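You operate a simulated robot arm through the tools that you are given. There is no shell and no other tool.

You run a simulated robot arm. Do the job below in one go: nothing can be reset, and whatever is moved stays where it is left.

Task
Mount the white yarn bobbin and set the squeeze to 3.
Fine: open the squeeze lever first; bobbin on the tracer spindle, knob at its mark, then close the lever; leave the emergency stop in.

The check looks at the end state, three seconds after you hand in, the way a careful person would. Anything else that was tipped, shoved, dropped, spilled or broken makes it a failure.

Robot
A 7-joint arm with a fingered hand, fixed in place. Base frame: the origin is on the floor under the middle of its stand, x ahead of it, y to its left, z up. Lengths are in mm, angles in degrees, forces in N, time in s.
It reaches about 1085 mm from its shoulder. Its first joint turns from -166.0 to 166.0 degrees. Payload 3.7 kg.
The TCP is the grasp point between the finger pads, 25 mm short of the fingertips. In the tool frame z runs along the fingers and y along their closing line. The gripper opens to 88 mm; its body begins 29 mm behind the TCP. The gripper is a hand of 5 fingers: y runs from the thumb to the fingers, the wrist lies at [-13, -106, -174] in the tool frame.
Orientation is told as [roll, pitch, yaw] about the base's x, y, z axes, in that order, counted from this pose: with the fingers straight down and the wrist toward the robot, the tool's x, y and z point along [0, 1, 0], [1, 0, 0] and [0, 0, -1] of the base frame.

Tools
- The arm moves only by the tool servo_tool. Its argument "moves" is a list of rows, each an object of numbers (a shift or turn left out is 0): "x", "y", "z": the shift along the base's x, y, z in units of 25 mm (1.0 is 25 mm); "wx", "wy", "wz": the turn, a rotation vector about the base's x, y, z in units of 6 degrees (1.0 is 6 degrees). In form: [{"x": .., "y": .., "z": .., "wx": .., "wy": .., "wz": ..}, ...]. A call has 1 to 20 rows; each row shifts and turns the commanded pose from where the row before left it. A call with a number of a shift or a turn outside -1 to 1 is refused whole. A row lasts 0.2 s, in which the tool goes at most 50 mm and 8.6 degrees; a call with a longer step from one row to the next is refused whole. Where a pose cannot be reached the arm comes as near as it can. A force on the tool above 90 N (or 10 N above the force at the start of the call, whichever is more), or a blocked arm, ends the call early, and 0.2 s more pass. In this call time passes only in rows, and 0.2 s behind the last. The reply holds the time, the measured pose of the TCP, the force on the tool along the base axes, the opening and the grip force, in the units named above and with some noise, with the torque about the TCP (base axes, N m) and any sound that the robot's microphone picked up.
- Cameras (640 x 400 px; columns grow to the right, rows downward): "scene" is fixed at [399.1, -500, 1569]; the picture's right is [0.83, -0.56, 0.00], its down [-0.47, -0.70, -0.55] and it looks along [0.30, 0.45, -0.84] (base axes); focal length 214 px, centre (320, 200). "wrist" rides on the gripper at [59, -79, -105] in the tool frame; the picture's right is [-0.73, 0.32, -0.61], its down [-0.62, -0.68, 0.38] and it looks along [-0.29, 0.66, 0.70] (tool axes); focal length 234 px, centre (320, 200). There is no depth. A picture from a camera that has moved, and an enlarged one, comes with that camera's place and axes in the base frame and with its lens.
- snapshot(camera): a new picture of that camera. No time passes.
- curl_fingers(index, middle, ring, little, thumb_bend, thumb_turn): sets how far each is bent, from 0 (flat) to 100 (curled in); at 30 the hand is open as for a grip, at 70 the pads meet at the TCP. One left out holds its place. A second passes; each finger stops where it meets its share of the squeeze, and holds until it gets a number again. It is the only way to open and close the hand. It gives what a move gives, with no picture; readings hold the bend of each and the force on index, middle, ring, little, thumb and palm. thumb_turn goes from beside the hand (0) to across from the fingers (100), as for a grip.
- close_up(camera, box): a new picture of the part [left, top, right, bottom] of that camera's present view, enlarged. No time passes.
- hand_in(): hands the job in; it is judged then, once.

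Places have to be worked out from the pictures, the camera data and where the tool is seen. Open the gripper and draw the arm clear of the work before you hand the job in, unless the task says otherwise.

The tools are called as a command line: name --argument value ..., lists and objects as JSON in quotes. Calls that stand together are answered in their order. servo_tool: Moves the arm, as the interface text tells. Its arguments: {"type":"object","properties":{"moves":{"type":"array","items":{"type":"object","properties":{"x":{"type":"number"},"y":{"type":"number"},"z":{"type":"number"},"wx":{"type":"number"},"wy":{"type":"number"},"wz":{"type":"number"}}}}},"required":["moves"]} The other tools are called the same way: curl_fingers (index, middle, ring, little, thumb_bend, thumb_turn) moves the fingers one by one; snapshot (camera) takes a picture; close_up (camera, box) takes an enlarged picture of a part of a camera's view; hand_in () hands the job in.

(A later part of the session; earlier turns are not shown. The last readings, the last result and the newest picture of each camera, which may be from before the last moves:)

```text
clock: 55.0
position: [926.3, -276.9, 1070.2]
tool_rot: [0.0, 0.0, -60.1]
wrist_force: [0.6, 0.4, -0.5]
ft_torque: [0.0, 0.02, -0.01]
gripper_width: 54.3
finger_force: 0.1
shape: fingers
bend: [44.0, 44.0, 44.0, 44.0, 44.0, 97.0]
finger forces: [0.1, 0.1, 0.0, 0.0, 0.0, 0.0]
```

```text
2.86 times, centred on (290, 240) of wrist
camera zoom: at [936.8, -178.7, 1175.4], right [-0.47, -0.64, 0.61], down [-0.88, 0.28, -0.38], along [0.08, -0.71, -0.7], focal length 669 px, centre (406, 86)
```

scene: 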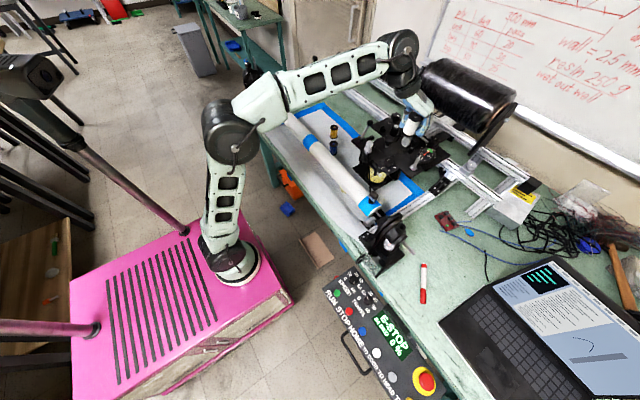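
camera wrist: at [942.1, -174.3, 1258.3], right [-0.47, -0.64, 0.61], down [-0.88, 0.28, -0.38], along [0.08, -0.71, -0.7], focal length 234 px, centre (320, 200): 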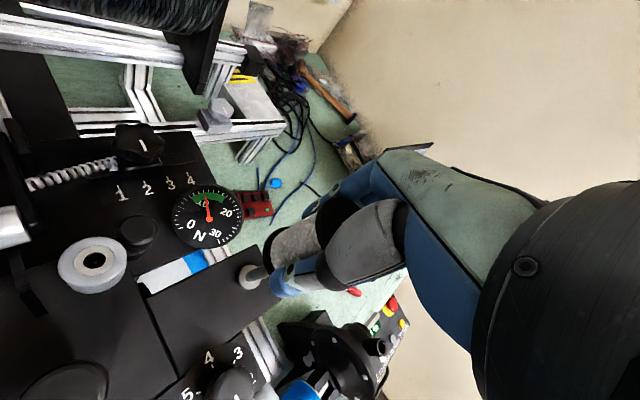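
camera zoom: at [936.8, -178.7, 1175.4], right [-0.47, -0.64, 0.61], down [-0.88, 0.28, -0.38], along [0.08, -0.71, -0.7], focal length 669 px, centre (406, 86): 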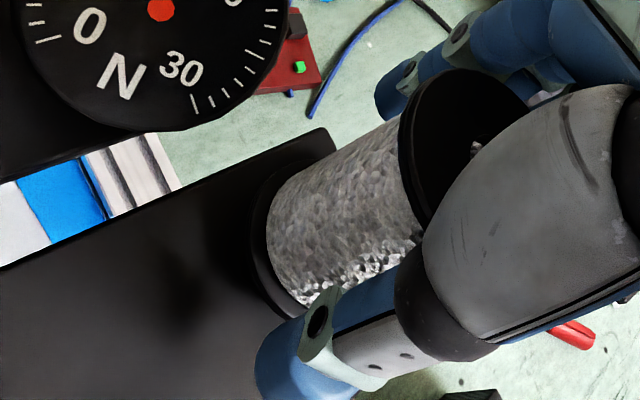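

Bobbin is released and stands on the spindle. I lift straight up.

servo_tool --moves '[{"z": 0.3}, {"z": 0.4}, {"z": 0.5}, {"z": 0.6}, {"z": 0.6}, {"z": 0.6}, {"z": 0.6}, {"z": 0.6}]'

close_up --camera "scene" --box '[380, 110, 450, 185]'

snapshot --camera "wrist"

```text
clock: 56.8
position: [925.8, -277.2, 1177.7]
tool_rot: [0.0, -0.1, -60.2]
wrist_force: [0.1, -0.4, 0.0]
ft_torque: [0.0, 0.01, -0.01]
gripper_width: 54.4
finger_force: 0.1
shape: fingers
bend: [44.0, 44.0, 44.0, 44.0, 44.0, 97.0]
finger forces: [0.0, 0.1, 0.0, 0.0, 0.1, 0.0]
```

```text
5.33 times, centred on (415, 148) of scene
camera zoom: at [399.1, -500.0, 1569.0], right [0.83, -0.56, 0.0], down [-0.47, -0.7, -0.55], along [0.3, 0.45, -0.84], focal length 1144 px, centre (-187, 480)
```

zoom: 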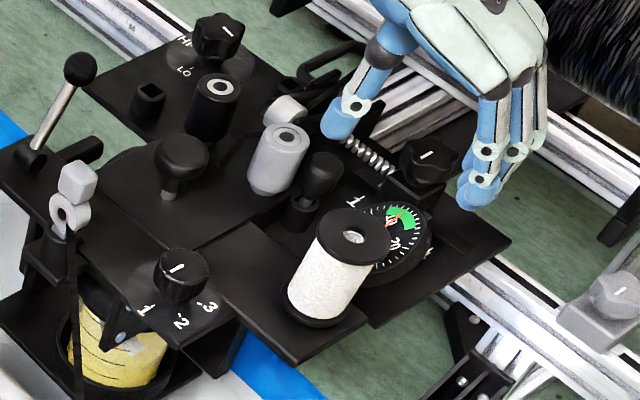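

```text
taken
camera wrist: at [936.9, -179.1, 1282.2], right [-0.47, -0.64, 0.61], down [-0.88, 0.28, -0.38], along [0.08, -0.71, -0.7], focal length 234 px, centre (320, 200)
```

wrist: 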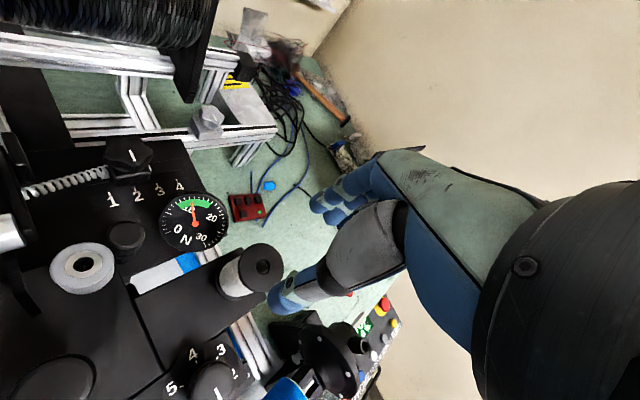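

The bobbin stands on the spindle. Next is the knob: I position over it at (865.5,-214) and turn the hand to yaw +45°, so the wrist side points over the free -x/-y area, away from bobbin and eyelet.

servo_tool --moves '[{"x": -0.134, "y": 0.14, "wz": 0.973}, {"x": -0.134, "y": 0.14, "wz": 0.973}, {"x": -0.134, "y": 0.14, "wz": 0.973}, {"x": -0.134, "y": 0.14, "wz": 0.973}, {"x": -0.134, "y": 0.14, "wz": 0.973}, {"x": -0.134, "y": 0.14, "wz": 0.973}, {"x": -0.134, "y": 0.14, "wz": 0.973}, {"x": -0.134, "y": 0.14, "wz": 0.973}, {"x": -0.134, "y": 0.14, "wz": 0.973}, {"x": -0.134, "y": 0.14, "wz": 0.973}, {"x": -0.134, "y": 0.14, "wz": 0.973}, {"x": -0.134, "y": 0.14, "wz": 0.973}, {"x": -0.134, "y": 0.14, "wz": 0.973}, {"x": -0.134, "y": 0.14, "wz": 0.973}, {"x": -0.134, "y": 0.14, "wz": 0.973}, {"x": -0.134, "y": 0.14, "wz": 0.973}, {"x": -0.134, "y": 0.14, "wz": 0.973}, {"x": -0.134, "y": 0.14, "wz": 0.973}]'

snapshot --camera "wrist"

close_up --camera "scene" --box '[360, 100, 450, 190]'

```text
clock: 60.6
position: [864.8, -214.5, 1174.3]
tool_rot: [0.0, -0.1, 45.1]
wrist_force: [-0.6, 0.1, 0.3]
ft_torque: [0.0, 0.04, 0.01]
gripper_width: 54.3
finger_force: 0.0
shape: fingers
bend: [44.0, 44.0, 44.0, 44.0, 44.0, 97.0]
finger forces: [0.1, 0.0, 0.1, 0.1, 0.0, 0.0]
```

```text
taken
camera wrist: at [766.7, -228.0, 1280.3], right [0.74, -0.28, 0.61], down [-0.04, -0.92, -0.38], along [0.67, 0.26, -0.7], focal length 234 px, centre (320, 200)
```

wrist: 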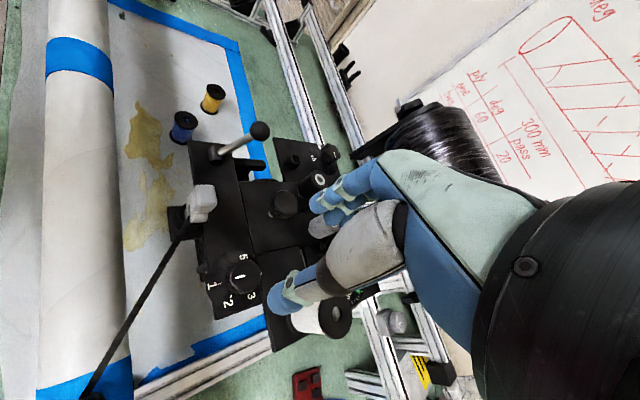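

```text
4.44 times, centred on (405, 145) of scene
camera zoom: at [399.1, -500.0, 1569.0], right [0.83, -0.56, 0.0], down [-0.47, -0.7, -0.55], along [0.3, 0.45, -0.84], focal length 953 px, centre (-58, 444)
```

zoom: 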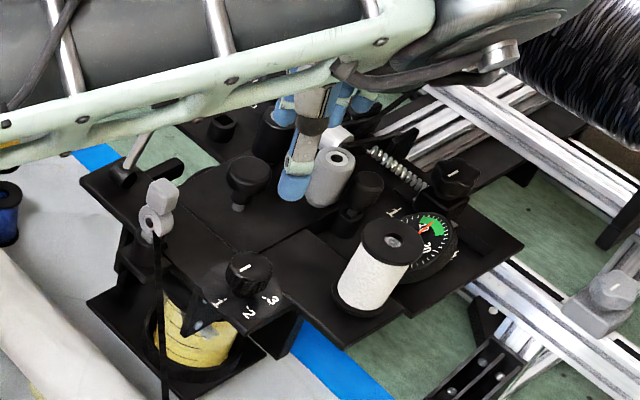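

The wrist camera now sees the knob and dial clearly. I zoom for exact knob centre and pointer.

close_up --camera "wrist" --box '[195, 230, 295, 330]'

close_up --camera "wrist" --box '[290, 270, 370, 350]'

```text
4.00 times, centred on (245, 280) of wrist
camera zoom: at [766.7, -228.0, 1280.3], right [0.74, -0.28, 0.61], down [-0.04, -0.92, -0.38], along [0.67, 0.26, -0.7], focal length 937 px, centre (620, -120)
```

zoom: 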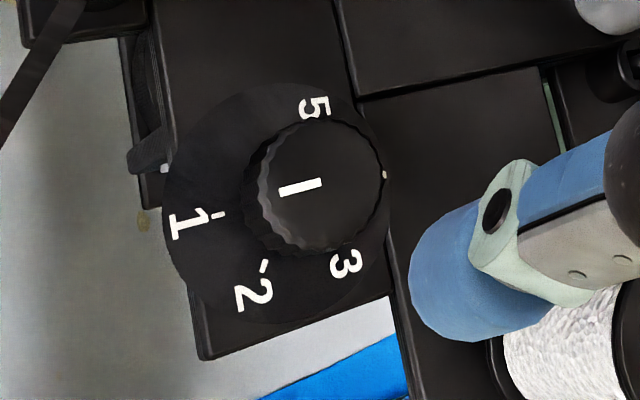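

```text
5.00 times, centred on (330, 310) of wrist
camera zoom: at [766.7, -228.0, 1280.3], right [0.74, -0.28, 0.61], down [-0.04, -0.92, -0.38], along [0.67, 0.26, -0.7], focal length 1171 px, centre (270, -350)
```

zoom: 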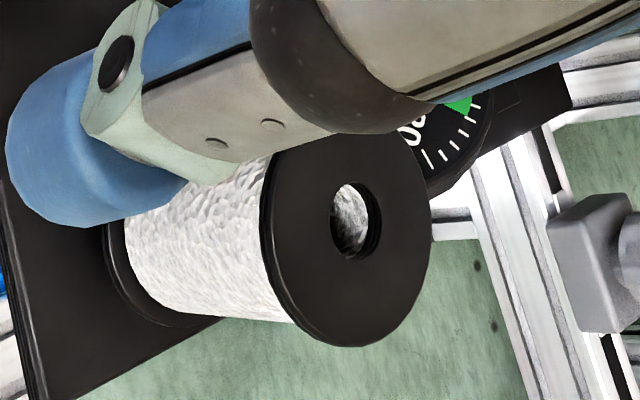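

The knob centre, corrected by the known bobbin position, comes out near (861,-217.5) with its top at about z 1050. I tuck ring and little finger, shift and descend to z≈1085 for a check.

curl_fingers --ring 57 --little 57

servo_tool --moves '[{"x": -0.065, "y": -0.06, "z": -0.6}, {"x": -0.065, "y": -0.06, "z": -0.6}, {"z": -0.6}, {"z": -0.6}, {"z": -0.6}, {"z": -0.6}, {}]'

snapshot --camera "wrist"

close_up --camera "scene" --box '[370, 120, 440, 190]'

```text
clock: 61.6
position: [863.8, -213.9, 1175.5]
tool_rot: [0.0, 0.1, 45.1]
wrist_force: [-0.2, 0.2, 0.6]
ft_torque: [0.01, 0.0, 0.0]
gripper_width: 54.3
finger_force: 0.1
shape: fingers
bend: [44.0, 44.0, 56.0, 56.0, 44.0, 97.0]
finger forces: [0.0, 0.0, 0.0, 0.0, 0.0, 0.0]
```

```text
clock: 63.2
position: [861.5, -218.8, 1086.3]
tool_rot: [0.1, 0.0, 45.1]
wrist_force: [0.0, -0.2, 1.2]
ft_torque: [0.01, 0.0, 0.02]
gripper_width: 54.4
finger_force: 0.1
shape: fingers
bend: [44.0, 44.0, 56.0, 56.0, 44.0, 97.0]
finger forces: [0.0, 0.0, 0.0, 0.0, 0.0, 0.0]
```

```text
taken
camera wrist: at [763.1, -232.0, 1191.1], right [0.74, -0.28, 0.61], down [-0.04, -0.92, -0.38], along [0.67, 0.26, -0.7], focal length 234 px, centre (320, 200)
```

wrist: 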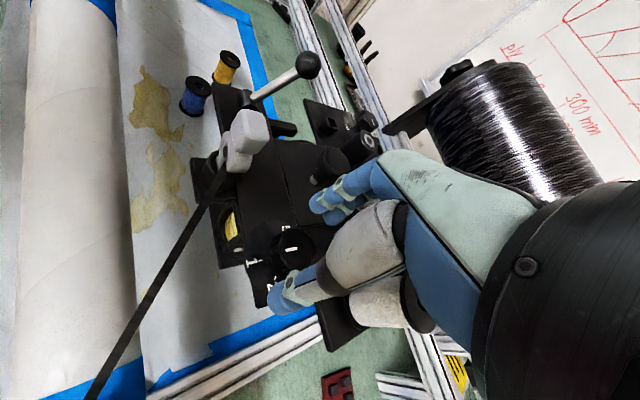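

```text
5.71 times, centred on (405, 155) of scene
camera zoom: at [399.1, -500.0, 1569.0], right [0.83, -0.56, 0.0], down [-0.47, -0.7, -0.55], along [0.3, 0.45, -0.84], focal length 1226 px, centre (-166, 457)
```

zoom: 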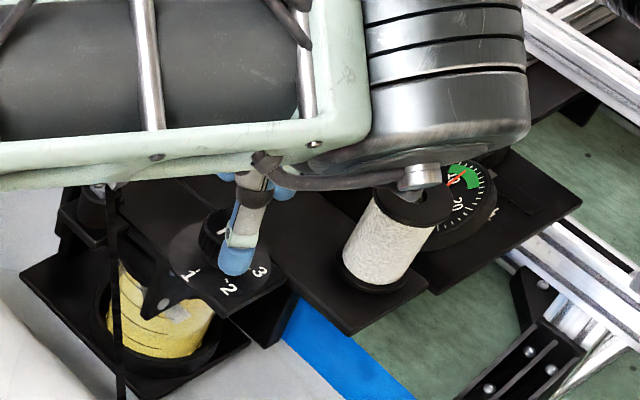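

I zoom in to check the knob sits centred between thumb and fingers.

close_up --camera "wrist" --box '[240, 190, 360, 310]'

close_up --camera "scene" --box '[385, 140, 420, 175]'

```text
3.33 times, centred on (300, 250) of wrist
camera zoom: at [763.1, -232.0, 1191.1], right [0.74, -0.28, 0.61], down [-0.04, -0.92, -0.38], along [0.67, 0.26, -0.7], focal length 781 px, centre (387, 33)
```

zoom: 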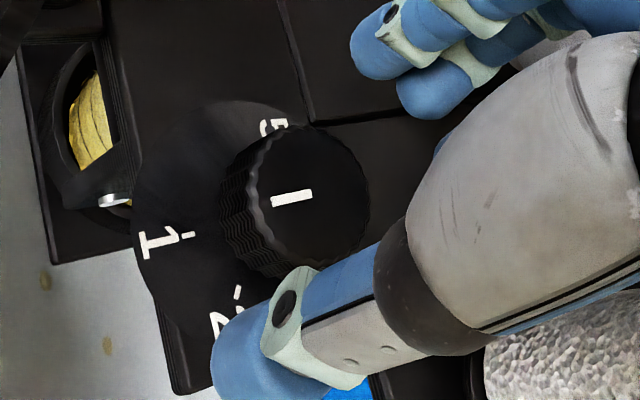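

```text
11.43 times, centred on (402, 158) of scene
camera zoom: at [399.1, -500.0, 1569.0], right [0.83, -0.56, 0.0], down [-0.47, -0.7, -0.55], along [0.3, 0.45, -0.84], focal length 2451 px, centre (-623, 686)
```

zoom: 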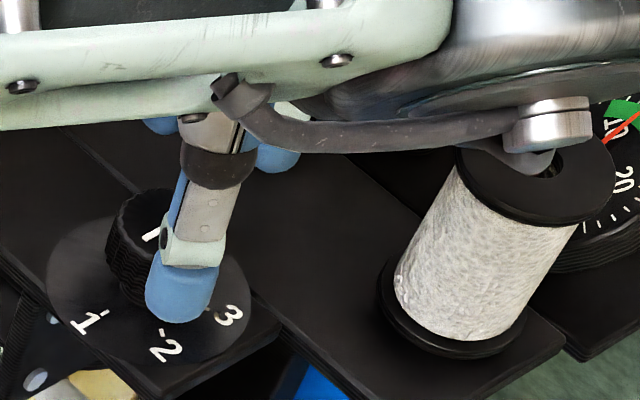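

The knob lies about 2.6 mm toward the fingers. I shift (+1.8,+1.8) mm and descend to z≈1054 so the fingertips surround the knob but stay above the dial plate.

servo_tool --moves '[{"x": 0.036, "y": 0.036, "z": -0.4}, {"x": 0.036, "y": 0.036, "z": -0.4}, {"z": -0.3}, {"z": -0.18}]'

close_up --camera "wrist" --box '[240, 170, 380, 310]'

close_up --camera "scene" --box '[375, 130, 435, 190]'

```text
clock: 64.2
position: [863.1, -214.8, 1053.4]
tool_rot: [-0.2, -0.2, 45.0]
wrist_force: [0.7, -0.1, 3.9]
ft_torque: [0.04, -0.11, -0.03]
gripper_width: 54.4
finger_force: 1.7
shape: fingers
bend: [44.0, 44.0, 56.0, 56.0, 44.0, 97.0]
finger forces: [0.0, 3.3, 0.0, 0.0, 0.1, 0.1]
```

```text
2.86 times, centred on (310, 240) of wrist
camera zoom: at [765.0, -229.0, 1158.5], right [0.74, -0.28, 0.61], down [-0.04, -0.92, -0.38], along [0.67, 0.26, -0.69], focal length 669 px, centre (349, 86)
```

zoom: 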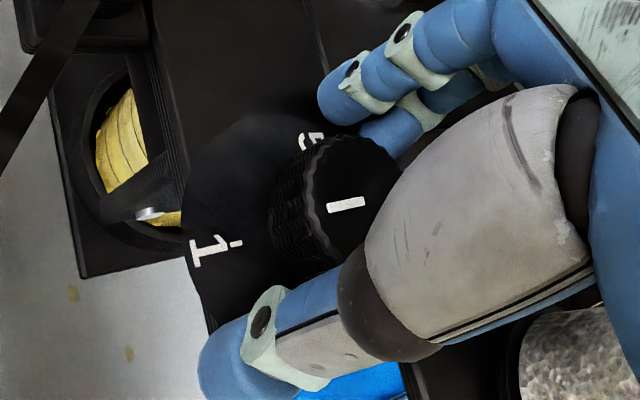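

```text
6.67 times, centred on (405, 160) of scene
camera zoom: at [399.1, -500.0, 1569.0], right [0.83, -0.56, 0.0], down [-0.47, -0.7, -0.55], along [0.3, 0.45, -0.84], focal length 1430 px, centre (-247, 467)
```

zoom: 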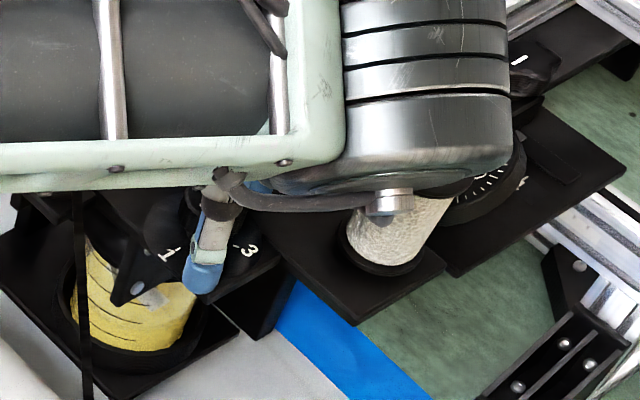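

The middle fingertip touches the neighbouring plate (3 N), so I raise 4 mm and then close thumb, index and middle on the knob.

servo_tool --moves '[{"z": 0.16}]'

curl_fingers --index 60 --middle 60 --thumb_bend 60

close_up --camera "wrist" --box '[240, 170, 380, 310]'

```text
clock: 64.6
position: [863.6, -214.7, 1057.8]
tool_rot: [0.0, 0.0, 45.1]
wrist_force: [-0.4, -0.7, -0.1]
ft_torque: [0.01, 0.02, 0.0]
gripper_width: 54.2
finger_force: 0.0
shape: fingers
bend: [44.0, 44.0, 56.0, 56.0, 44.0, 97.0]
finger forces: [0.0, 0.0, 0.0, 0.0, 0.0, 0.1]
```

```text
clock: 65.6
position: [863.0, -215.7, 1057.5]
tool_rot: [0.0, 0.0, 45.1]
wrist_force: [0.2, 0.1, -1.3]
ft_torque: [-0.01, -0.04, 0.0]
gripper_width: 24.8
finger_force: 1.0
shape: fingers
bend: [58.0, 59.0, 56.0, 56.0, 57.0, 97.0]
finger forces: [0.9, 0.5, 0.0, 0.0, 1.4, 0.0]
```

```text
2.86 times, centred on (310, 240) of wrist
camera zoom: at [765.0, -228.9, 1162.2], right [0.74, -0.28, 0.61], down [-0.04, -0.92, -0.38], along [0.67, 0.26, -0.7], focal length 669 px, centre (349, 86)
```

zoom: 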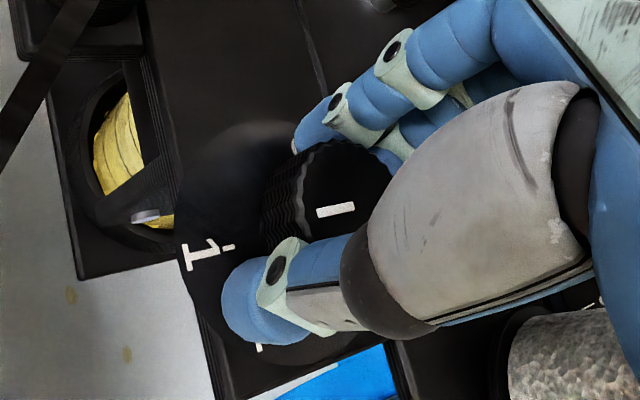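

Thumb, index and middle all touch the knob. I tighten the grip.

curl_fingers --index 71 --middle 71 --thumb_bend 70

close_up --camera "wrist" --box '[240, 170, 380, 310]'

```text
clock: 66.6
position: [863.5, -214.6, 1058.4]
tool_rot: [0.0, 0.0, 45.0]
wrist_force: [5.7, 3.1, -4.9]
ft_torque: [0.03, -0.05, 0.02]
gripper_width: 21.7
finger_force: 10.5
shape: fingers
bend: [60.0, 63.0, 56.0, 56.0, 60.0, 97.0]
finger forces: [7.6, 6.7, 0.0, 0.0, 7.1, 0.1]
```

```text
2.86 times, centred on (310, 240) of wrist
camera zoom: at [765.5, -228.6, 1161.9], right [0.74, -0.28, 0.61], down [-0.04, -0.92, -0.38], along [0.67, 0.26, -0.7], focal length 669 px, centre (349, 86)
```

zoom: 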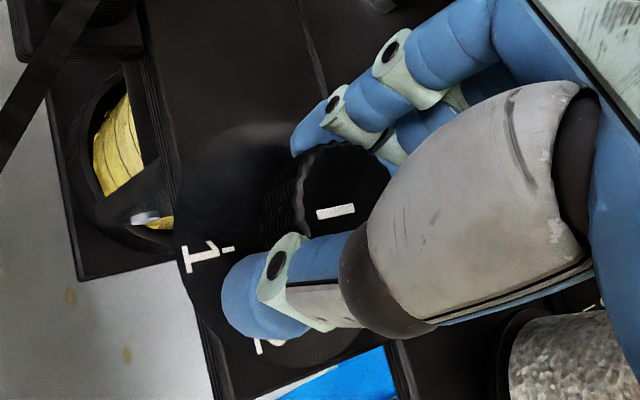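

The grip is about 7–10 N. I turn +15° first and check that the pointer follows.

servo_tool --moves '[{"wz": 0.5}, {"wz": 0.5}, {"wz": 0.5}, {"wz": 0.5}, {"wz": 0.5}]'

close_up --camera "wrist" --box '[240, 170, 380, 310]'

```text
clock: 67.8
position: [863.0, -214.9, 1057.4]
tool_rot: [0.0, 0.0, 60.0]
wrist_force: [2.0, 3.4, -6.4]
ft_torque: [0.04, -0.02, 0.0]
gripper_width: 21.5
finger_force: 11.0
shape: fingers
bend: [60.0, 63.0, 56.0, 56.0, 61.0, 96.0]
finger forces: [7.4, 6.2, 0.0, 0.0, 7.8, 0.1]
```

```text
2.86 times, centred on (310, 240) of wrist
camera zoom: at [773.2, -253.7, 1162.3], right [0.79, -0.08, 0.61], down [0.2, -0.9, -0.38], along [0.58, 0.43, -0.7], focal length 669 px, centre (349, 86)
```

zoom: 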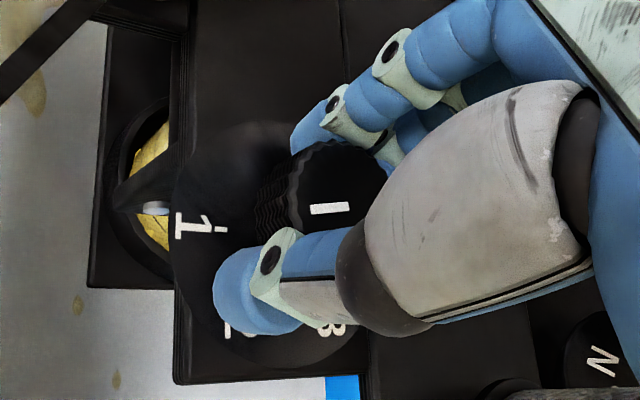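

The pointer keeps its place relative to the hand while the dial turned underneath, so the knob follows. I continue to yaw about 95°.

servo_tool --moves '[{"wz": 0.5}, {"wz": 0.5}, {"wz": 0.5}, {"wz": 0.5}, {"wz": 0.5}, {"wz": 0.5}]'

close_up --camera "wrist" --box '[240, 170, 380, 310]'

snapshot --camera "scene"

```text
clock: 69.2
position: [864.2, -213.4, 1057.9]
tool_rot: [0.0, 0.1, 78.1]
wrist_force: [0.5, 1.5, -5.4]
ft_torque: [0.03, -0.01, -0.01]
gripper_width: 21.6
finger_force: 10.5
shape: fingers
bend: [60.0, 64.0, 56.0, 56.0, 60.0, 96.0]
finger forces: [6.9, 6.0, 0.0, 0.0, 8.3, 0.0]
```

```text
2.86 times, centred on (310, 240) of wrist
camera zoom: at [789.4, -279.2, 1162.2], right [0.78, 0.17, 0.61], down [0.47, -0.8, -0.38], along [0.42, 0.58, -0.7], focal length 669 px, centre (349, 86)
```

zoom: 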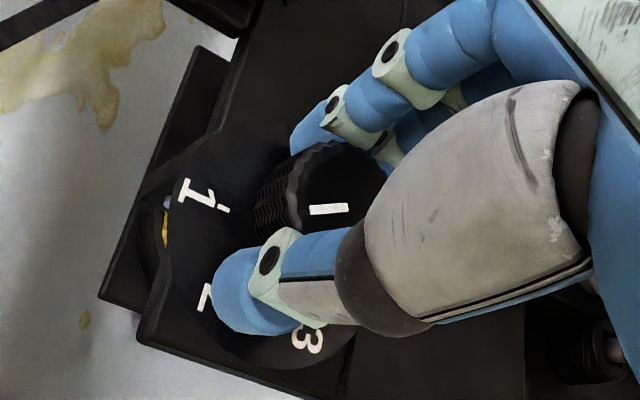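

```text
taken
```

scene: 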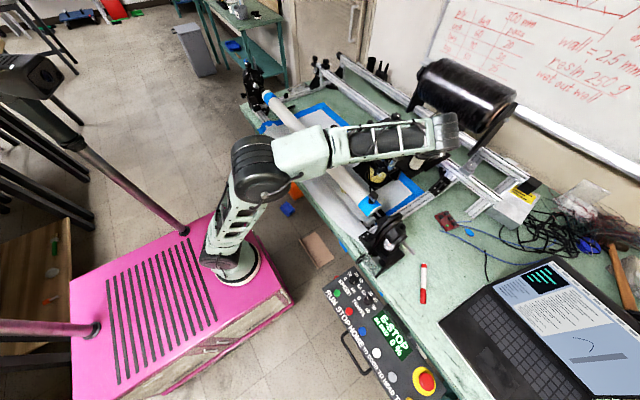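

The knob has turned 33° so far with the hand. I go on to yaw about 95°.

servo_tool --moves '[{"wz": 0.5}, {"wz": 0.5}, {"wz": 0.5}, {"wz": 0.5}, {"wz": 0.5}, {"wz": 0.33}]'

close_up --camera "wrist" --box '[240, 170, 380, 310]'

close_up --camera "scene" --box '[375, 130, 445, 200]'

```text
clock: 70.6
position: [862.6, -214.0, 1056.9]
tool_rot: [0.0, 0.0, 95.0]
wrist_force: [-1.8, 4.0, -6.9]
ft_torque: [0.07, -0.02, 0.0]
gripper_width: 21.4
finger_force: 11.0
shape: fingers
bend: [59.0, 64.0, 56.0, 56.0, 61.0, 96.0]
finger forces: [7.5, 6.6, 0.0, 0.0, 7.7, 0.0]
```

```text
2.86 times, centred on (310, 240) of wrist
camera zoom: at [811.2, -298.3, 1162.5], right [0.69, 0.39, 0.61], down [0.68, -0.62, -0.38], along [0.23, 0.68, -0.7], focal length 669 px, centre (349, 86)
```

zoom: 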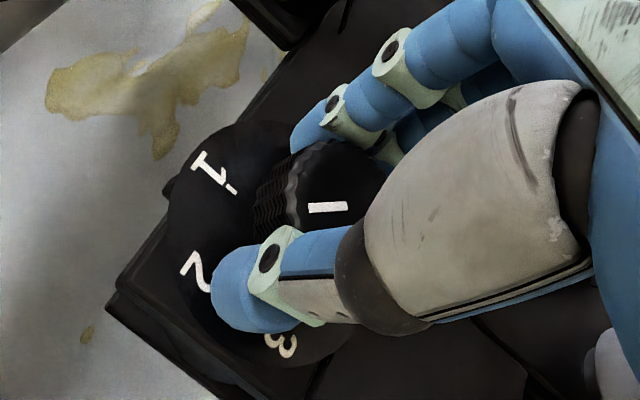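

```text
5.71 times, centred on (410, 165) of scene
camera zoom: at [399.1, -500.0, 1569.0], right [0.83, -0.56, 0.0], down [-0.47, -0.7, -0.55], along [0.3, 0.45, -0.84], focal length 1226 px, centre (-194, 400)
```

zoom: 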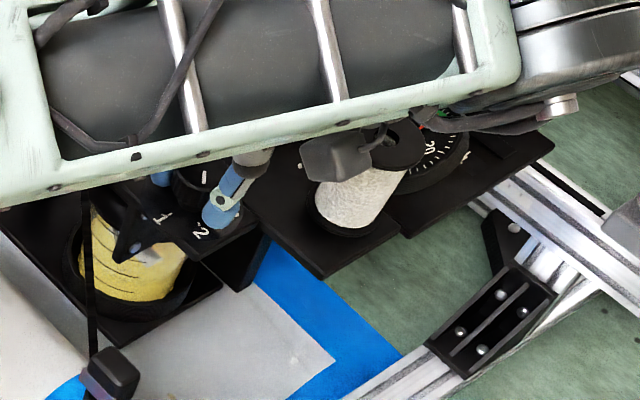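

The knob has turned 50° (pointer near 226°). I open slightly, swing back to yaw 45° around the knob, and regrip.

curl_fingers --index 45 --middle 45 --thumb_bend 45

servo_tool --moves '[{"wz": -0.84}, {"wz": -0.84}, {"wz": -0.84}, {"wz": -0.84}, {"wz": -0.84}, {"wz": -0.84}, {"wz": -0.84}, {"wz": -0.84}, {"wz": -0.84}, {"wz": -0.84}]'

close_up --camera "wrist" --box '[240, 170, 380, 310]'

```text
clock: 71.6
position: [862.7, -213.7, 1057.8]
tool_rot: [0.0, 0.0, 95.0]
wrist_force: [-0.1, -0.2, -0.3]
ft_torque: [0.02, -0.01, 0.0]
gripper_width: 52.2
finger_force: 0.0
shape: fingers
bend: [45.0, 45.0, 56.0, 56.0, 45.0, 97.0]
finger forces: [0.0, 0.0, 0.0, 0.1, 0.0, 0.1]
```

```text
clock: 73.8
position: [863.3, -216.0, 1057.2]
tool_rot: [0.0, 0.0, 44.6]
wrist_force: [-0.3, -0.4, 0.6]
ft_torque: [-0.05, 0.02, -0.04]
gripper_width: 52.2
finger_force: 0.0
shape: fingers
bend: [45.0, 45.0, 56.0, 56.0, 45.0, 97.0]
finger forces: [0.1, 0.0, 0.0, 0.0, 0.1, 0.0]
```

```text
2.86 times, centred on (310, 240) of wrist
camera zoom: at [765.0, -228.6, 1162.0], right [0.74, -0.29, 0.61], down [-0.05, -0.92, -0.38], along [0.67, 0.25, -0.7], focal length 669 px, centre (349, 86)
```

zoom: 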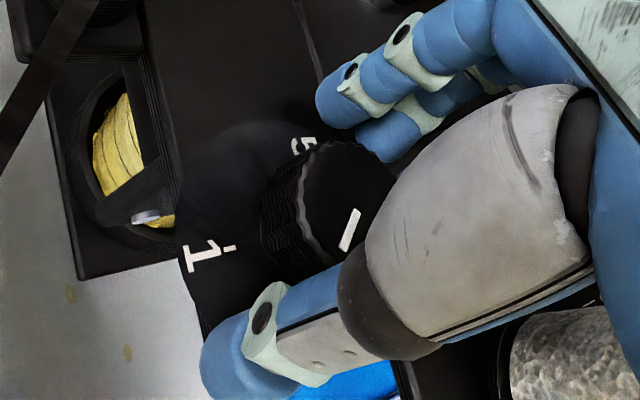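

The knob stayed put, with the pointer at about 226°. I grip again and turn another 50°.

curl_fingers --index 71 --middle 71 --thumb_bend 70

servo_tool --moves '[{"wz": 0.5}, {"wz": 0.5}, {"wz": 0.5}, {"wz": 0.5}, {"wz": 0.5}, {"wz": 0.5}, {"wz": 0.5}, {"wz": 0.5}, {"wz": 0.5}, {"wz": 0.5}, {"wz": 0.5}, {"wz": 0.5}, {"wz": 0.5}, {"wz": 0.5}, {"wz": 0.5}, {"wz": 0.5}, {"wz": 0.4}]'

close_up --camera "wrist" --box '[240, 170, 380, 310]'

```text
clock: 74.8
position: [863.5, -214.4, 1057.2]
tool_rot: [-0.1, -0.1, 44.5]
wrist_force: [5.0, 2.6, -5.8]
ft_torque: [0.02, -0.04, 0.04]
gripper_width: 21.2
finger_force: 10.7
shape: fingers
bend: [60.0, 63.0, 56.0, 56.0, 60.0, 97.0]
finger forces: [7.4, 6.7, 0.0, 0.0, 7.0, 0.1]
```

```text
clock: 78.4
position: [863.4, -214.9, 1057.3]
tool_rot: [0.0, 0.0, 95.1]
wrist_force: [-1.2, 4.1, -5.8]
ft_torque: [0.02, 0.01, -0.02]
gripper_width: 21.5
finger_force: 10.3
shape: fingers
bend: [60.0, 64.0, 56.0, 56.0, 60.0, 95.0]
finger forces: [7.4, 6.3, 0.0, 0.0, 7.9, 0.0]
```

```text
2.86 times, centred on (310, 240) of wrist
camera zoom: at [811.1, -298.5, 1162.3], right [0.69, 0.39, 0.61], down [0.68, -0.62, -0.38], along [0.23, 0.68, -0.7], focal length 669 px, centre (349, 86)
```

zoom: 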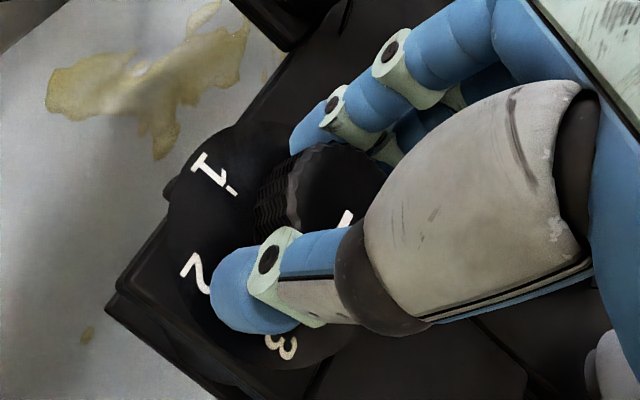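

The pointer should be near 277° now. I open, swing back 30°, and view the pointer to compute the remaining angle.

curl_fingers --index 45 --middle 45 --thumb_bend 45

servo_tool --moves '[{"wz": -0.8}, {"wz": -0.8}, {"wz": -0.8}, {"wz": -0.8}, {"wz": -0.8}, {"wz": -0.8}, {"wz": -0.8}, {"wz": -0.8}, {"wz": -0.4}]'

close_up --camera "wrist" --box '[240, 170, 380, 310]'

close_up --camera "scene" --box '[385, 145, 415, 175]'

```text
clock: 79.4
position: [863.8, -216.4, 1057.4]
tool_rot: [0.0, 0.0, 95.0]
wrist_force: [0.3, -0.1, 0.2]
ft_torque: [-0.02, 0.02, -0.02]
gripper_width: 52.3
finger_force: 0.1
shape: fingers
bend: [45.0, 45.0, 56.0, 56.0, 45.0, 97.0]
finger forces: [0.0, 0.0, 0.0, 0.0, 0.0, 0.0]
```

```text
clock: 81.4
position: [863.6, -215.6, 1057.3]
tool_rot: [0.0, -0.1, 54.2]
wrist_force: [0.2, 0.4, -0.1]
ft_torque: [0.0, -0.01, -0.02]
gripper_width: 52.2
finger_force: 0.1
shape: fingers
bend: [45.0, 45.0, 56.0, 56.0, 45.0, 97.0]
finger forces: [0.0, 0.1, 0.1, 0.0, 0.0, 0.0]
```

```text
2.86 times, centred on (310, 240) of wrist
camera zoom: at [768.7, -244.2, 1162.3], right [0.78, -0.16, 0.61], down [0.11, -0.92, -0.38], along [0.62, 0.36, -0.7], focal length 669 px, centre (349, 86)
```

zoom: 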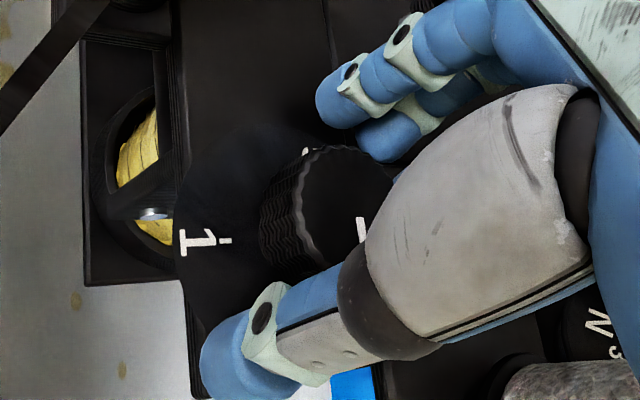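

```text
13.33 times, centred on (400, 160) of scene
camera zoom: at [399.1, -500.0, 1569.0], right [0.83, -0.56, 0.0], down [-0.47, -0.7, -0.55], along [0.3, 0.45, -0.84], focal length 2860 px, centre (-747, 733)
```

zoom: 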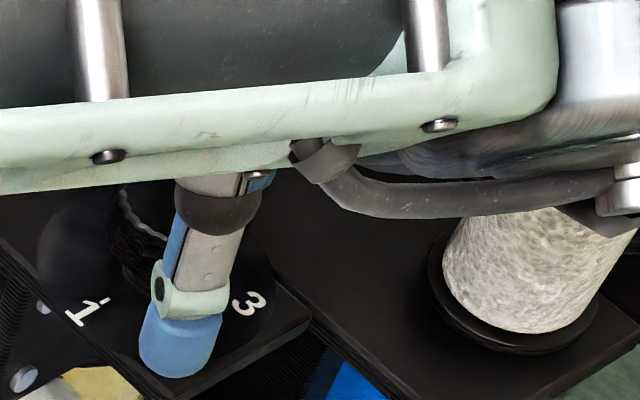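

By hand motion the knob has turned about 100°, so about 20° remain. I grip and turn +20°, then release and inspect.

curl_fingers --index 71 --middle 71 --thumb_bend 70

servo_tool --moves '[{"wz": 0.5}, {"wz": 0.5}, {"wz": 0.5}, {"wz": 0.5}, {"wz": 0.5}, {"wz": 0.5}, {"wz": 0.33}]'

curl_fingers --index 45 --middle 45 --thumb_bend 45

servo_tool --moves '[{"z": 0.4}, {"z": 0.6}, {"z": 0.6}, {"z": 0.6}, {"z": 0.6}]'

close_up --camera "wrist" --box '[210, 200, 330, 320]'

```text
clock: 82.4
position: [862.9, -214.8, 1057.6]
tool_rot: [0.0, 0.1, 54.3]
wrist_force: [3.7, 3.3, -3.3]
ft_torque: [0.07, -0.04, 0.02]
gripper_width: 21.4
finger_force: 10.0
shape: fingers
bend: [61.0, 63.0, 56.0, 56.0, 60.0, 97.0]
finger forces: [6.6, 6.3, 0.1, 0.1, 7.5, 0.1]
```

```text
clock: 84.0
position: [862.6, -215.3, 1057.6]
tool_rot: [0.0, 0.0, 74.4]
wrist_force: [0.4, 6.0, -6.7]
ft_torque: [0.08, 0.0, 0.01]
gripper_width: 21.4
finger_force: 10.2
shape: fingers
bend: [60.0, 63.0, 56.0, 56.0, 60.0, 96.0]
finger forces: [7.1, 6.2, 0.0, 0.0, 7.3, 0.1]
```

```text
clock: 85.0
position: [863.8, -215.1, 1058.1]
tool_rot: [0.0, 0.0, 74.3]
wrist_force: [0.5, 0.3, 0.2]
ft_torque: [-0.03, 0.01, -0.02]
gripper_width: 51.9
finger_force: 0.0
shape: fingers
bend: [45.0, 45.0, 56.0, 56.0, 45.0, 97.0]
finger forces: [0.0, 0.0, 0.0, 0.0, 0.0, 0.0]
```

```text
clock: 86.2
position: [863.4, -215.7, 1127.7]
tool_rot: [0.0, -0.1, 74.2]
wrist_force: [0.3, 0.4, 0.1]
ft_torque: [-0.03, -0.02, -0.01]
gripper_width: 52.0
finger_force: 0.1
shape: fingers
bend: [45.0, 45.0, 56.0, 56.0, 45.0, 97.0]
finger forces: [0.0, 0.0, 0.0, 0.0, 0.0, 0.0]
```

```text
3.33 times, centred on (270, 260) of wrist
camera zoom: at [784.7, -275.6, 1233.0], right [0.79, 0.11, 0.61], down [0.42, -0.82, -0.38], along [0.46, 0.55, -0.7], focal length 781 px, centre (487, 0)
```

zoom: 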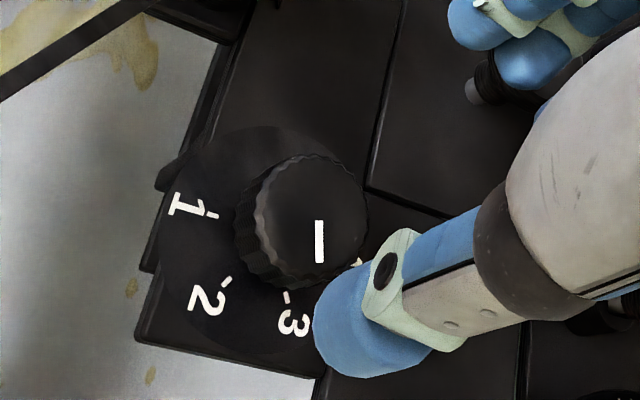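

The knob now points roughly between 2 and 3, and my estimate is that it is some 10–15° short of 3. I zoom in to measure precisely.

close_up --camera "wrist" --box '[235, 235, 325, 305]'

close_up --camera "scene" --box '[385, 145, 415, 175]'

```text
5.71 times, centred on (280, 270) of wrist
camera zoom: at [784.7, -275.6, 1233.0], right [0.79, 0.11, 0.61], down [0.42, -0.82, -0.38], along [0.46, 0.55, -0.7], focal length 1338 px, centre (549, -200)
```

zoom: 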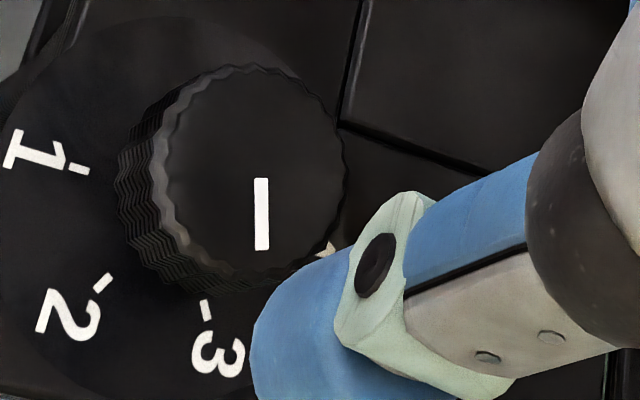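

```text
13.33 times, centred on (400, 160) of scene
camera zoom: at [399.1, -500.0, 1569.0], right [0.83, -0.56, 0.0], down [-0.47, -0.7, -0.55], along [0.3, 0.45, -0.84], focal length 2860 px, centre (-747, 733)
```

zoom: 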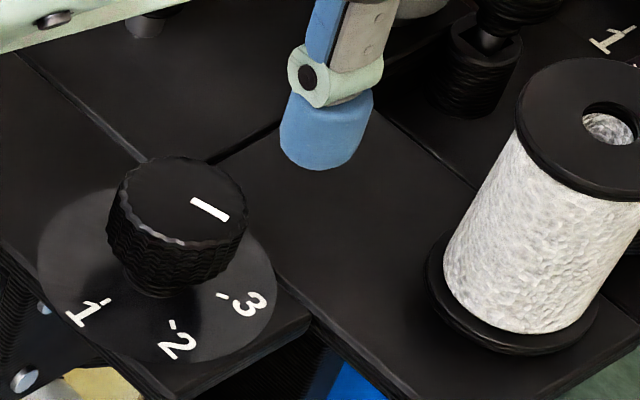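

Scene and wrist views give the pointer at about 286–290° and the 3-tick at about 300°. I take a tighter zoom to pin down the remaining angle.

close_up --camera "scene" --box '[388, 150, 406, 168]'

close_up --camera "wrist" --box '[250, 240, 300, 290]'

```text
16.00 times, centred on (397, 159) of scene
camera zoom: at [399.1, -500.0, 1569.0], right [0.83, -0.56, 0.0], down [-0.47, -0.7, -0.55], along [0.3, 0.45, -0.84], focal length 3432 px, centre (-912, 856)
```

zoom: 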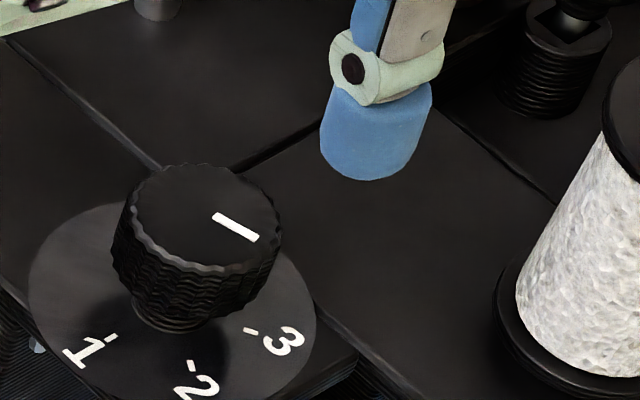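

```text
8.00 times, centred on (275, 265) of wrist
camera zoom: at [784.7, -275.6, 1233.0], right [0.79, 0.11, 0.61], down [0.42, -0.82, -0.38], along [0.46, 0.55, -0.7], focal length 1873 px, centre (680, -320)
```

zoom: 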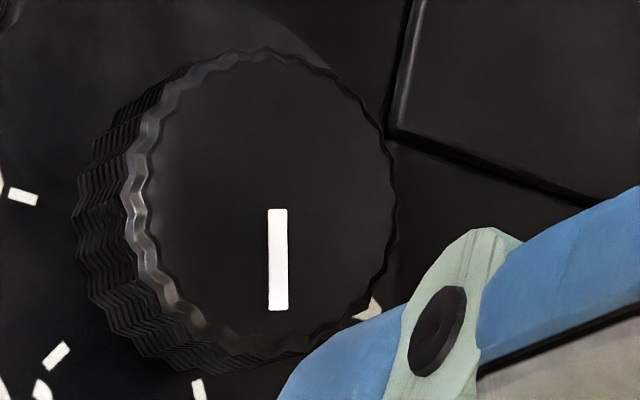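

The accurate wrist measure gives the pointer at 285.4° versus 299.5° for the 3-tick, so about 14° is missing (some lag from finger flex). I swing back, descend and grip again, then turn +18° to include the flex.

servo_tool --moves '[{"wz": -0.8}, {"wz": -0.8}, {"wz": -0.8}, {"z": -0.6}, {"z": -0.6}, {"z": -0.6}, {"z": -0.5}, {"z": -0.5}]'

curl_fingers --index 71 --middle 71 --thumb_bend 70

servo_tool --moves '[{"wz": 0.4}, {"wz": 0.4}, {"wz": 0.4}, {"wz": 0.4}, {"wz": 0.4}, {"wz": 0.4}, {"wz": 0.3}, {"wz": 0.3}, {}]'

close_up --camera "wrist" --box '[240, 170, 380, 310]'

```text
clock: 88.0
position: [862.5, -216.6, 1058.1]
tool_rot: [0.0, 0.0, 59.8]
wrist_force: [-1.0, 0.2, -0.3]
ft_torque: [-0.03, 0.03, 0.01]
gripper_width: 52.3
finger_force: 0.1
shape: fingers
bend: [45.0, 45.0, 56.0, 56.0, 45.0, 97.0]
finger forces: [0.0, 0.1, 0.0, 0.0, 0.0, 0.0]
```

```text
clock: 89.0
position: [862.6, -216.0, 1058.0]
tool_rot: [0.0, 0.0, 59.8]
wrist_force: [3.8, 4.6, -4.1]
ft_torque: [0.07, -0.06, 0.03]
gripper_width: 21.8
finger_force: 10.6
shape: fingers
bend: [60.0, 63.0, 56.0, 56.0, 60.0, 97.0]
finger forces: [6.7, 6.8, 0.0, 0.0, 7.3, 0.0]
```

```text
clock: 91.0
position: [862.6, -214.1, 1057.5]
tool_rot: [0.0, -0.1, 77.7]
wrist_force: [1.1, 2.3, -4.7]
ft_torque: [0.0, 0.0, 0.01]
gripper_width: 21.5
finger_force: 10.9
shape: fingers
bend: [60.0, 64.0, 56.0, 56.0, 60.0, 96.0]
finger forces: [6.2, 5.9, 0.0, 0.0, 8.9, 0.1]
```

```text
2.86 times, centred on (310, 240) of wrist
camera zoom: at [788.6, -279.5, 1162.6], right [0.78, 0.16, 0.61], down [0.47, -0.8, -0.38], along [0.42, 0.58, -0.7], focal length 669 px, centre (349, 86)
```

zoom: 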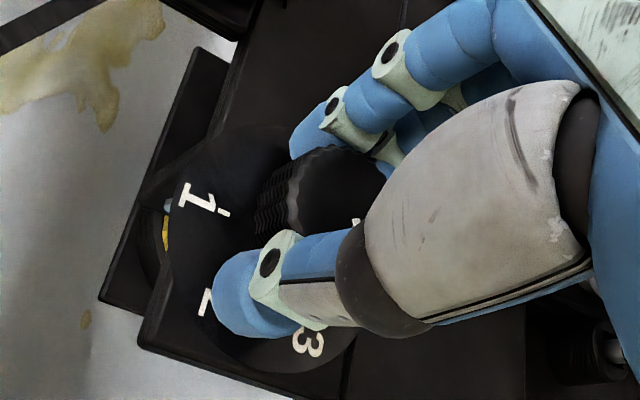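

The pointer is hidden by the thumb here, so I release, lift and look again.

curl_fingers --index 45 --middle 45 --thumb_bend 45

servo_tool --moves '[{"z": 0.4}, {"z": 0.6}, {"z": 0.6}, {"z": 0.6}, {"z": 0.6}]'

close_up --camera "wrist" --box '[235, 235, 325, 305]'

close_up --camera "scene" --box '[388, 150, 406, 168]'

```text
clock: 92.0
position: [862.7, -215.3, 1058.0]
tool_rot: [0.0, 0.1, 77.9]
wrist_force: [-0.8, 0.4, -0.1]
ft_torque: [-0.01, 0.01, 0.01]
gripper_width: 52.1
finger_force: 0.0
shape: fingers
bend: [45.0, 45.0, 56.0, 56.0, 45.0, 97.0]
finger forces: [0.1, 0.0, 0.1, 0.0, 0.0, 0.0]
```

```text
clock: 93.2
position: [863.0, -214.9, 1128.6]
tool_rot: [0.0, 0.0, 77.8]
wrist_force: [-1.2, 0.8, -0.5]
ft_torque: [0.01, -0.01, 0.01]
gripper_width: 52.3
finger_force: 0.0
shape: fingers
bend: [45.0, 45.0, 56.0, 56.0, 45.0, 97.0]
finger forces: [0.0, 0.1, 0.0, 0.1, 0.0, 0.1]
```

```text
5.71 times, centred on (280, 270) of wrist
camera zoom: at [788.9, -279.3, 1233.0], right [0.78, 0.16, 0.61], down [0.47, -0.8, -0.38], along [0.42, 0.58, -0.7], focal length 1338 px, centre (549, -200)
```

zoom: 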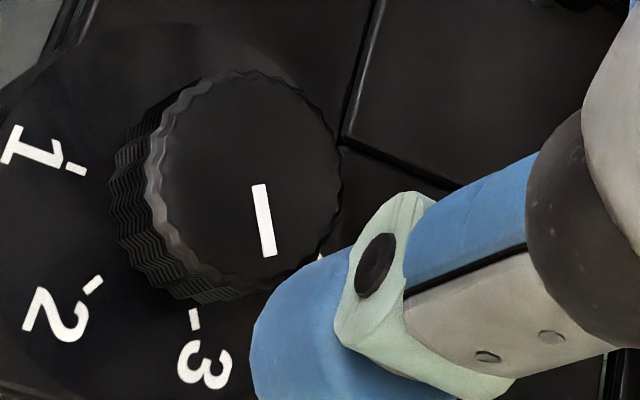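

```text
16.00 times, centred on (397, 159) of scene
camera zoom: at [399.1, -500.0, 1569.0], right [0.83, -0.56, 0.0], down [-0.47, -0.7, -0.55], along [0.3, 0.45, -0.84], focal length 3432 px, centre (-912, 856)
```

zoom: 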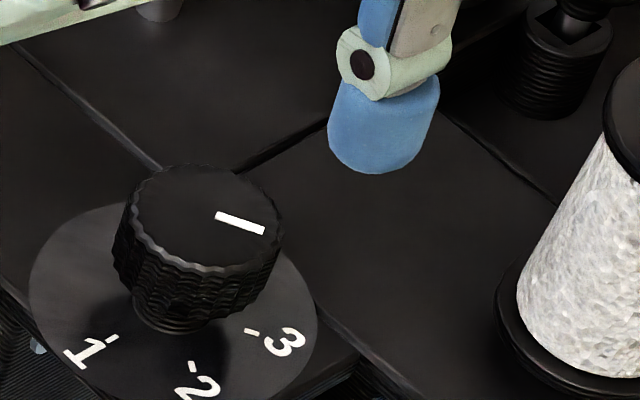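

Wrist view gives the pointer at 297.7° and the scene view 301°, against the 3-tick at about 300°, so the knob is at 3. Next I close the lever: I rise and return to the same spot above the open lever, (902,-75), with yaw 0.

servo_tool --moves '[{"z": 0.84}, {"z": 0.84}, {"z": 0.84}, {"z": 0.84}, {"x": 0.12, "y": 0.431, "wz": -1}, {"x": 0.12, "y": 0.431, "wz": -1}, {"x": 0.12, "y": 0.431, "wz": -1}, {"x": 0.12, "y": 0.431, "wz": -1}, {"x": 0.12, "y": 0.431, "wz": -1}, {"x": 0.12, "y": 0.431, "wz": -1}, {"x": 0.12, "y": 0.431, "wz": -1}, {"x": 0.12, "y": 0.431, "wz": -1}, {"x": 0.12, "y": 0.431, "wz": -1}, {"x": 0.12, "y": 0.431, "wz": -1}, {"x": 0.12, "y": 0.431, "wz": -1}, {"x": 0.12, "y": 0.431, "wz": -1}, {"x": 0.12, "y": 0.431, "wz": -0.97}]'

curl_fingers --index 30 --middle 30 --ring 30 --little 30 --thumb_bend 30

close_up --camera "scene" --box '[340, 100, 450, 190]'

snapshot --camera "wrist"

```text
clock: 96.8
position: [902.3, -76.6, 1210.1]
tool_rot: [0.0, 0.0, -0.1]
wrist_force: [0.3, 0.8, 0.3]
ft_torque: [0.03, 0.03, 0.0]
gripper_width: 52.2
finger_force: 0.0
shape: fingers
bend: [45.0, 45.0, 56.0, 56.0, 45.0, 97.0]
finger forces: [0.0, 0.1, 0.0, 0.0, 0.0, 0.1]
```

```text
clock: 97.8
position: [900.4, -75.2, 1210.0]
tool_rot: [0.1, 0.1, -0.1]
wrist_force: [0.0, 0.2, -0.4]
ft_torque: [0.04, 0.01, -0.02]
gripper_width: 84.4
finger_force: 0.1
shape: fingers
bend: [30.0, 30.0, 30.0, 30.0, 30.0, 97.0]
finger forces: [0.0, 0.1, 0.1, 0.0, 0.1, 0.0]
```

```text
4.44 times, centred on (395, 145) of scene
camera zoom: at [399.1, -500.0, 1569.0], right [0.83, -0.56, 0.0], down [-0.47, -0.7, -0.55], along [0.3, 0.45, -0.84], focal length 953 px, centre (-13, 444)
```

zoom: 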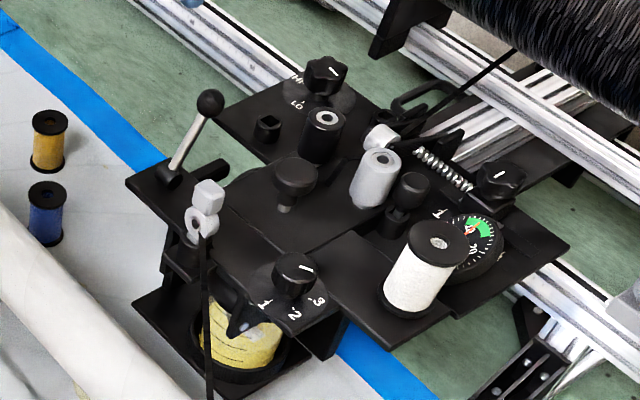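

```text
taken
camera wrist: at [822.3, -15.8, 1315.8], right [0.32, -0.73, 0.61], down [-0.68, -0.62, -0.38], along [0.66, -0.29, -0.7], focal length 234 px, centre (320, 200)
```

wrist: 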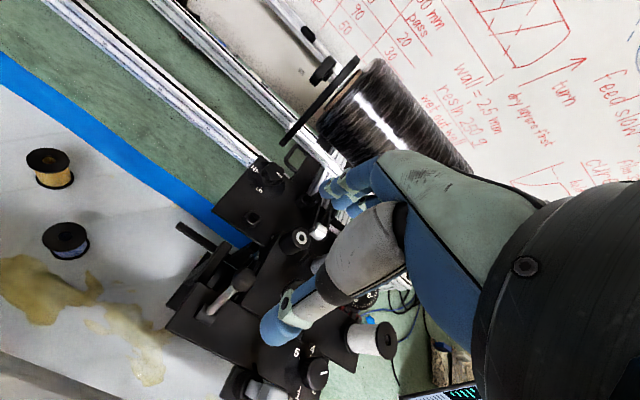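

The view on the carriage is clear now. Before closing the lever I verify the knob pointer and bobbin in enlarged views.

close_up --camera "scene" --box '[388, 148, 408, 168]'

close_up --camera "scene" --box '[408, 140, 432, 174]'

close_up --camera "wrist" --box '[270, 320, 400, 400]'

```text
16.00 times, centred on (398, 158) of scene
camera zoom: at [399.1, -500.0, 1569.0], right [0.83, -0.56, 0.0], down [-0.47, -0.7, -0.55], along [0.3, 0.45, -0.84], focal length 3432 px, centre (-928, 872)
```

zoom: 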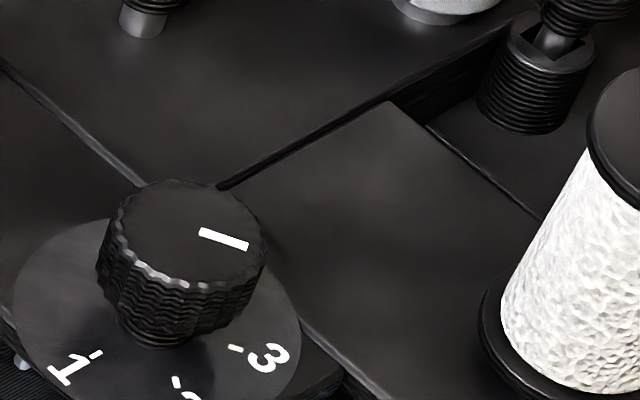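

```text
11.76 times, centred on (420, 157) of scene
camera zoom: at [399.1, -500.0, 1569.0], right [0.83, -0.56, 0.0], down [-0.47, -0.7, -0.55], along [0.3, 0.45, -0.84], focal length 2523 px, centre (-856, 706)
```

zoom: 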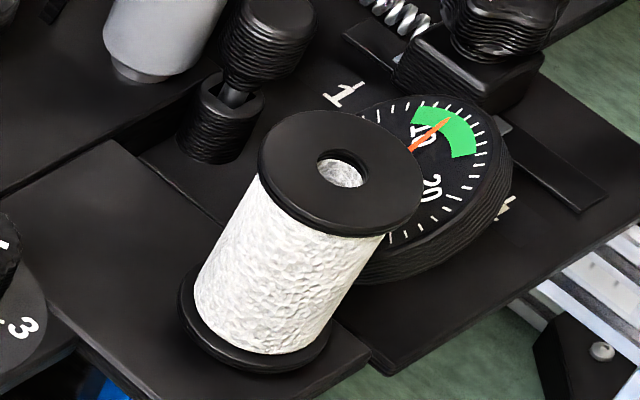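

```text
4.92 times, centred on (335, 360) of wrist
camera zoom: at [822.3, -15.8, 1315.8], right [0.32, -0.73, 0.61], down [-0.68, -0.62, -0.38], along [0.66, -0.29, -0.7], focal length 1153 px, centre (246, -588)
```

zoom: 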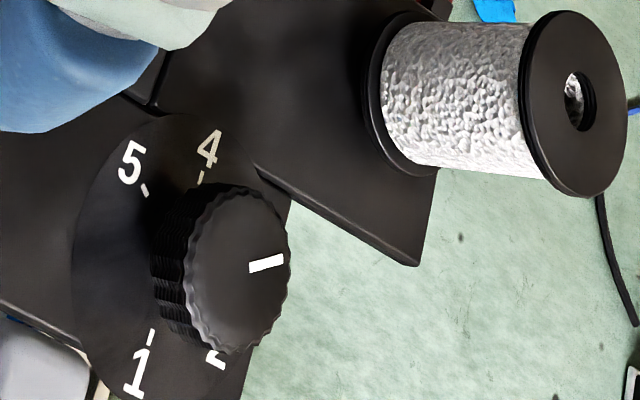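

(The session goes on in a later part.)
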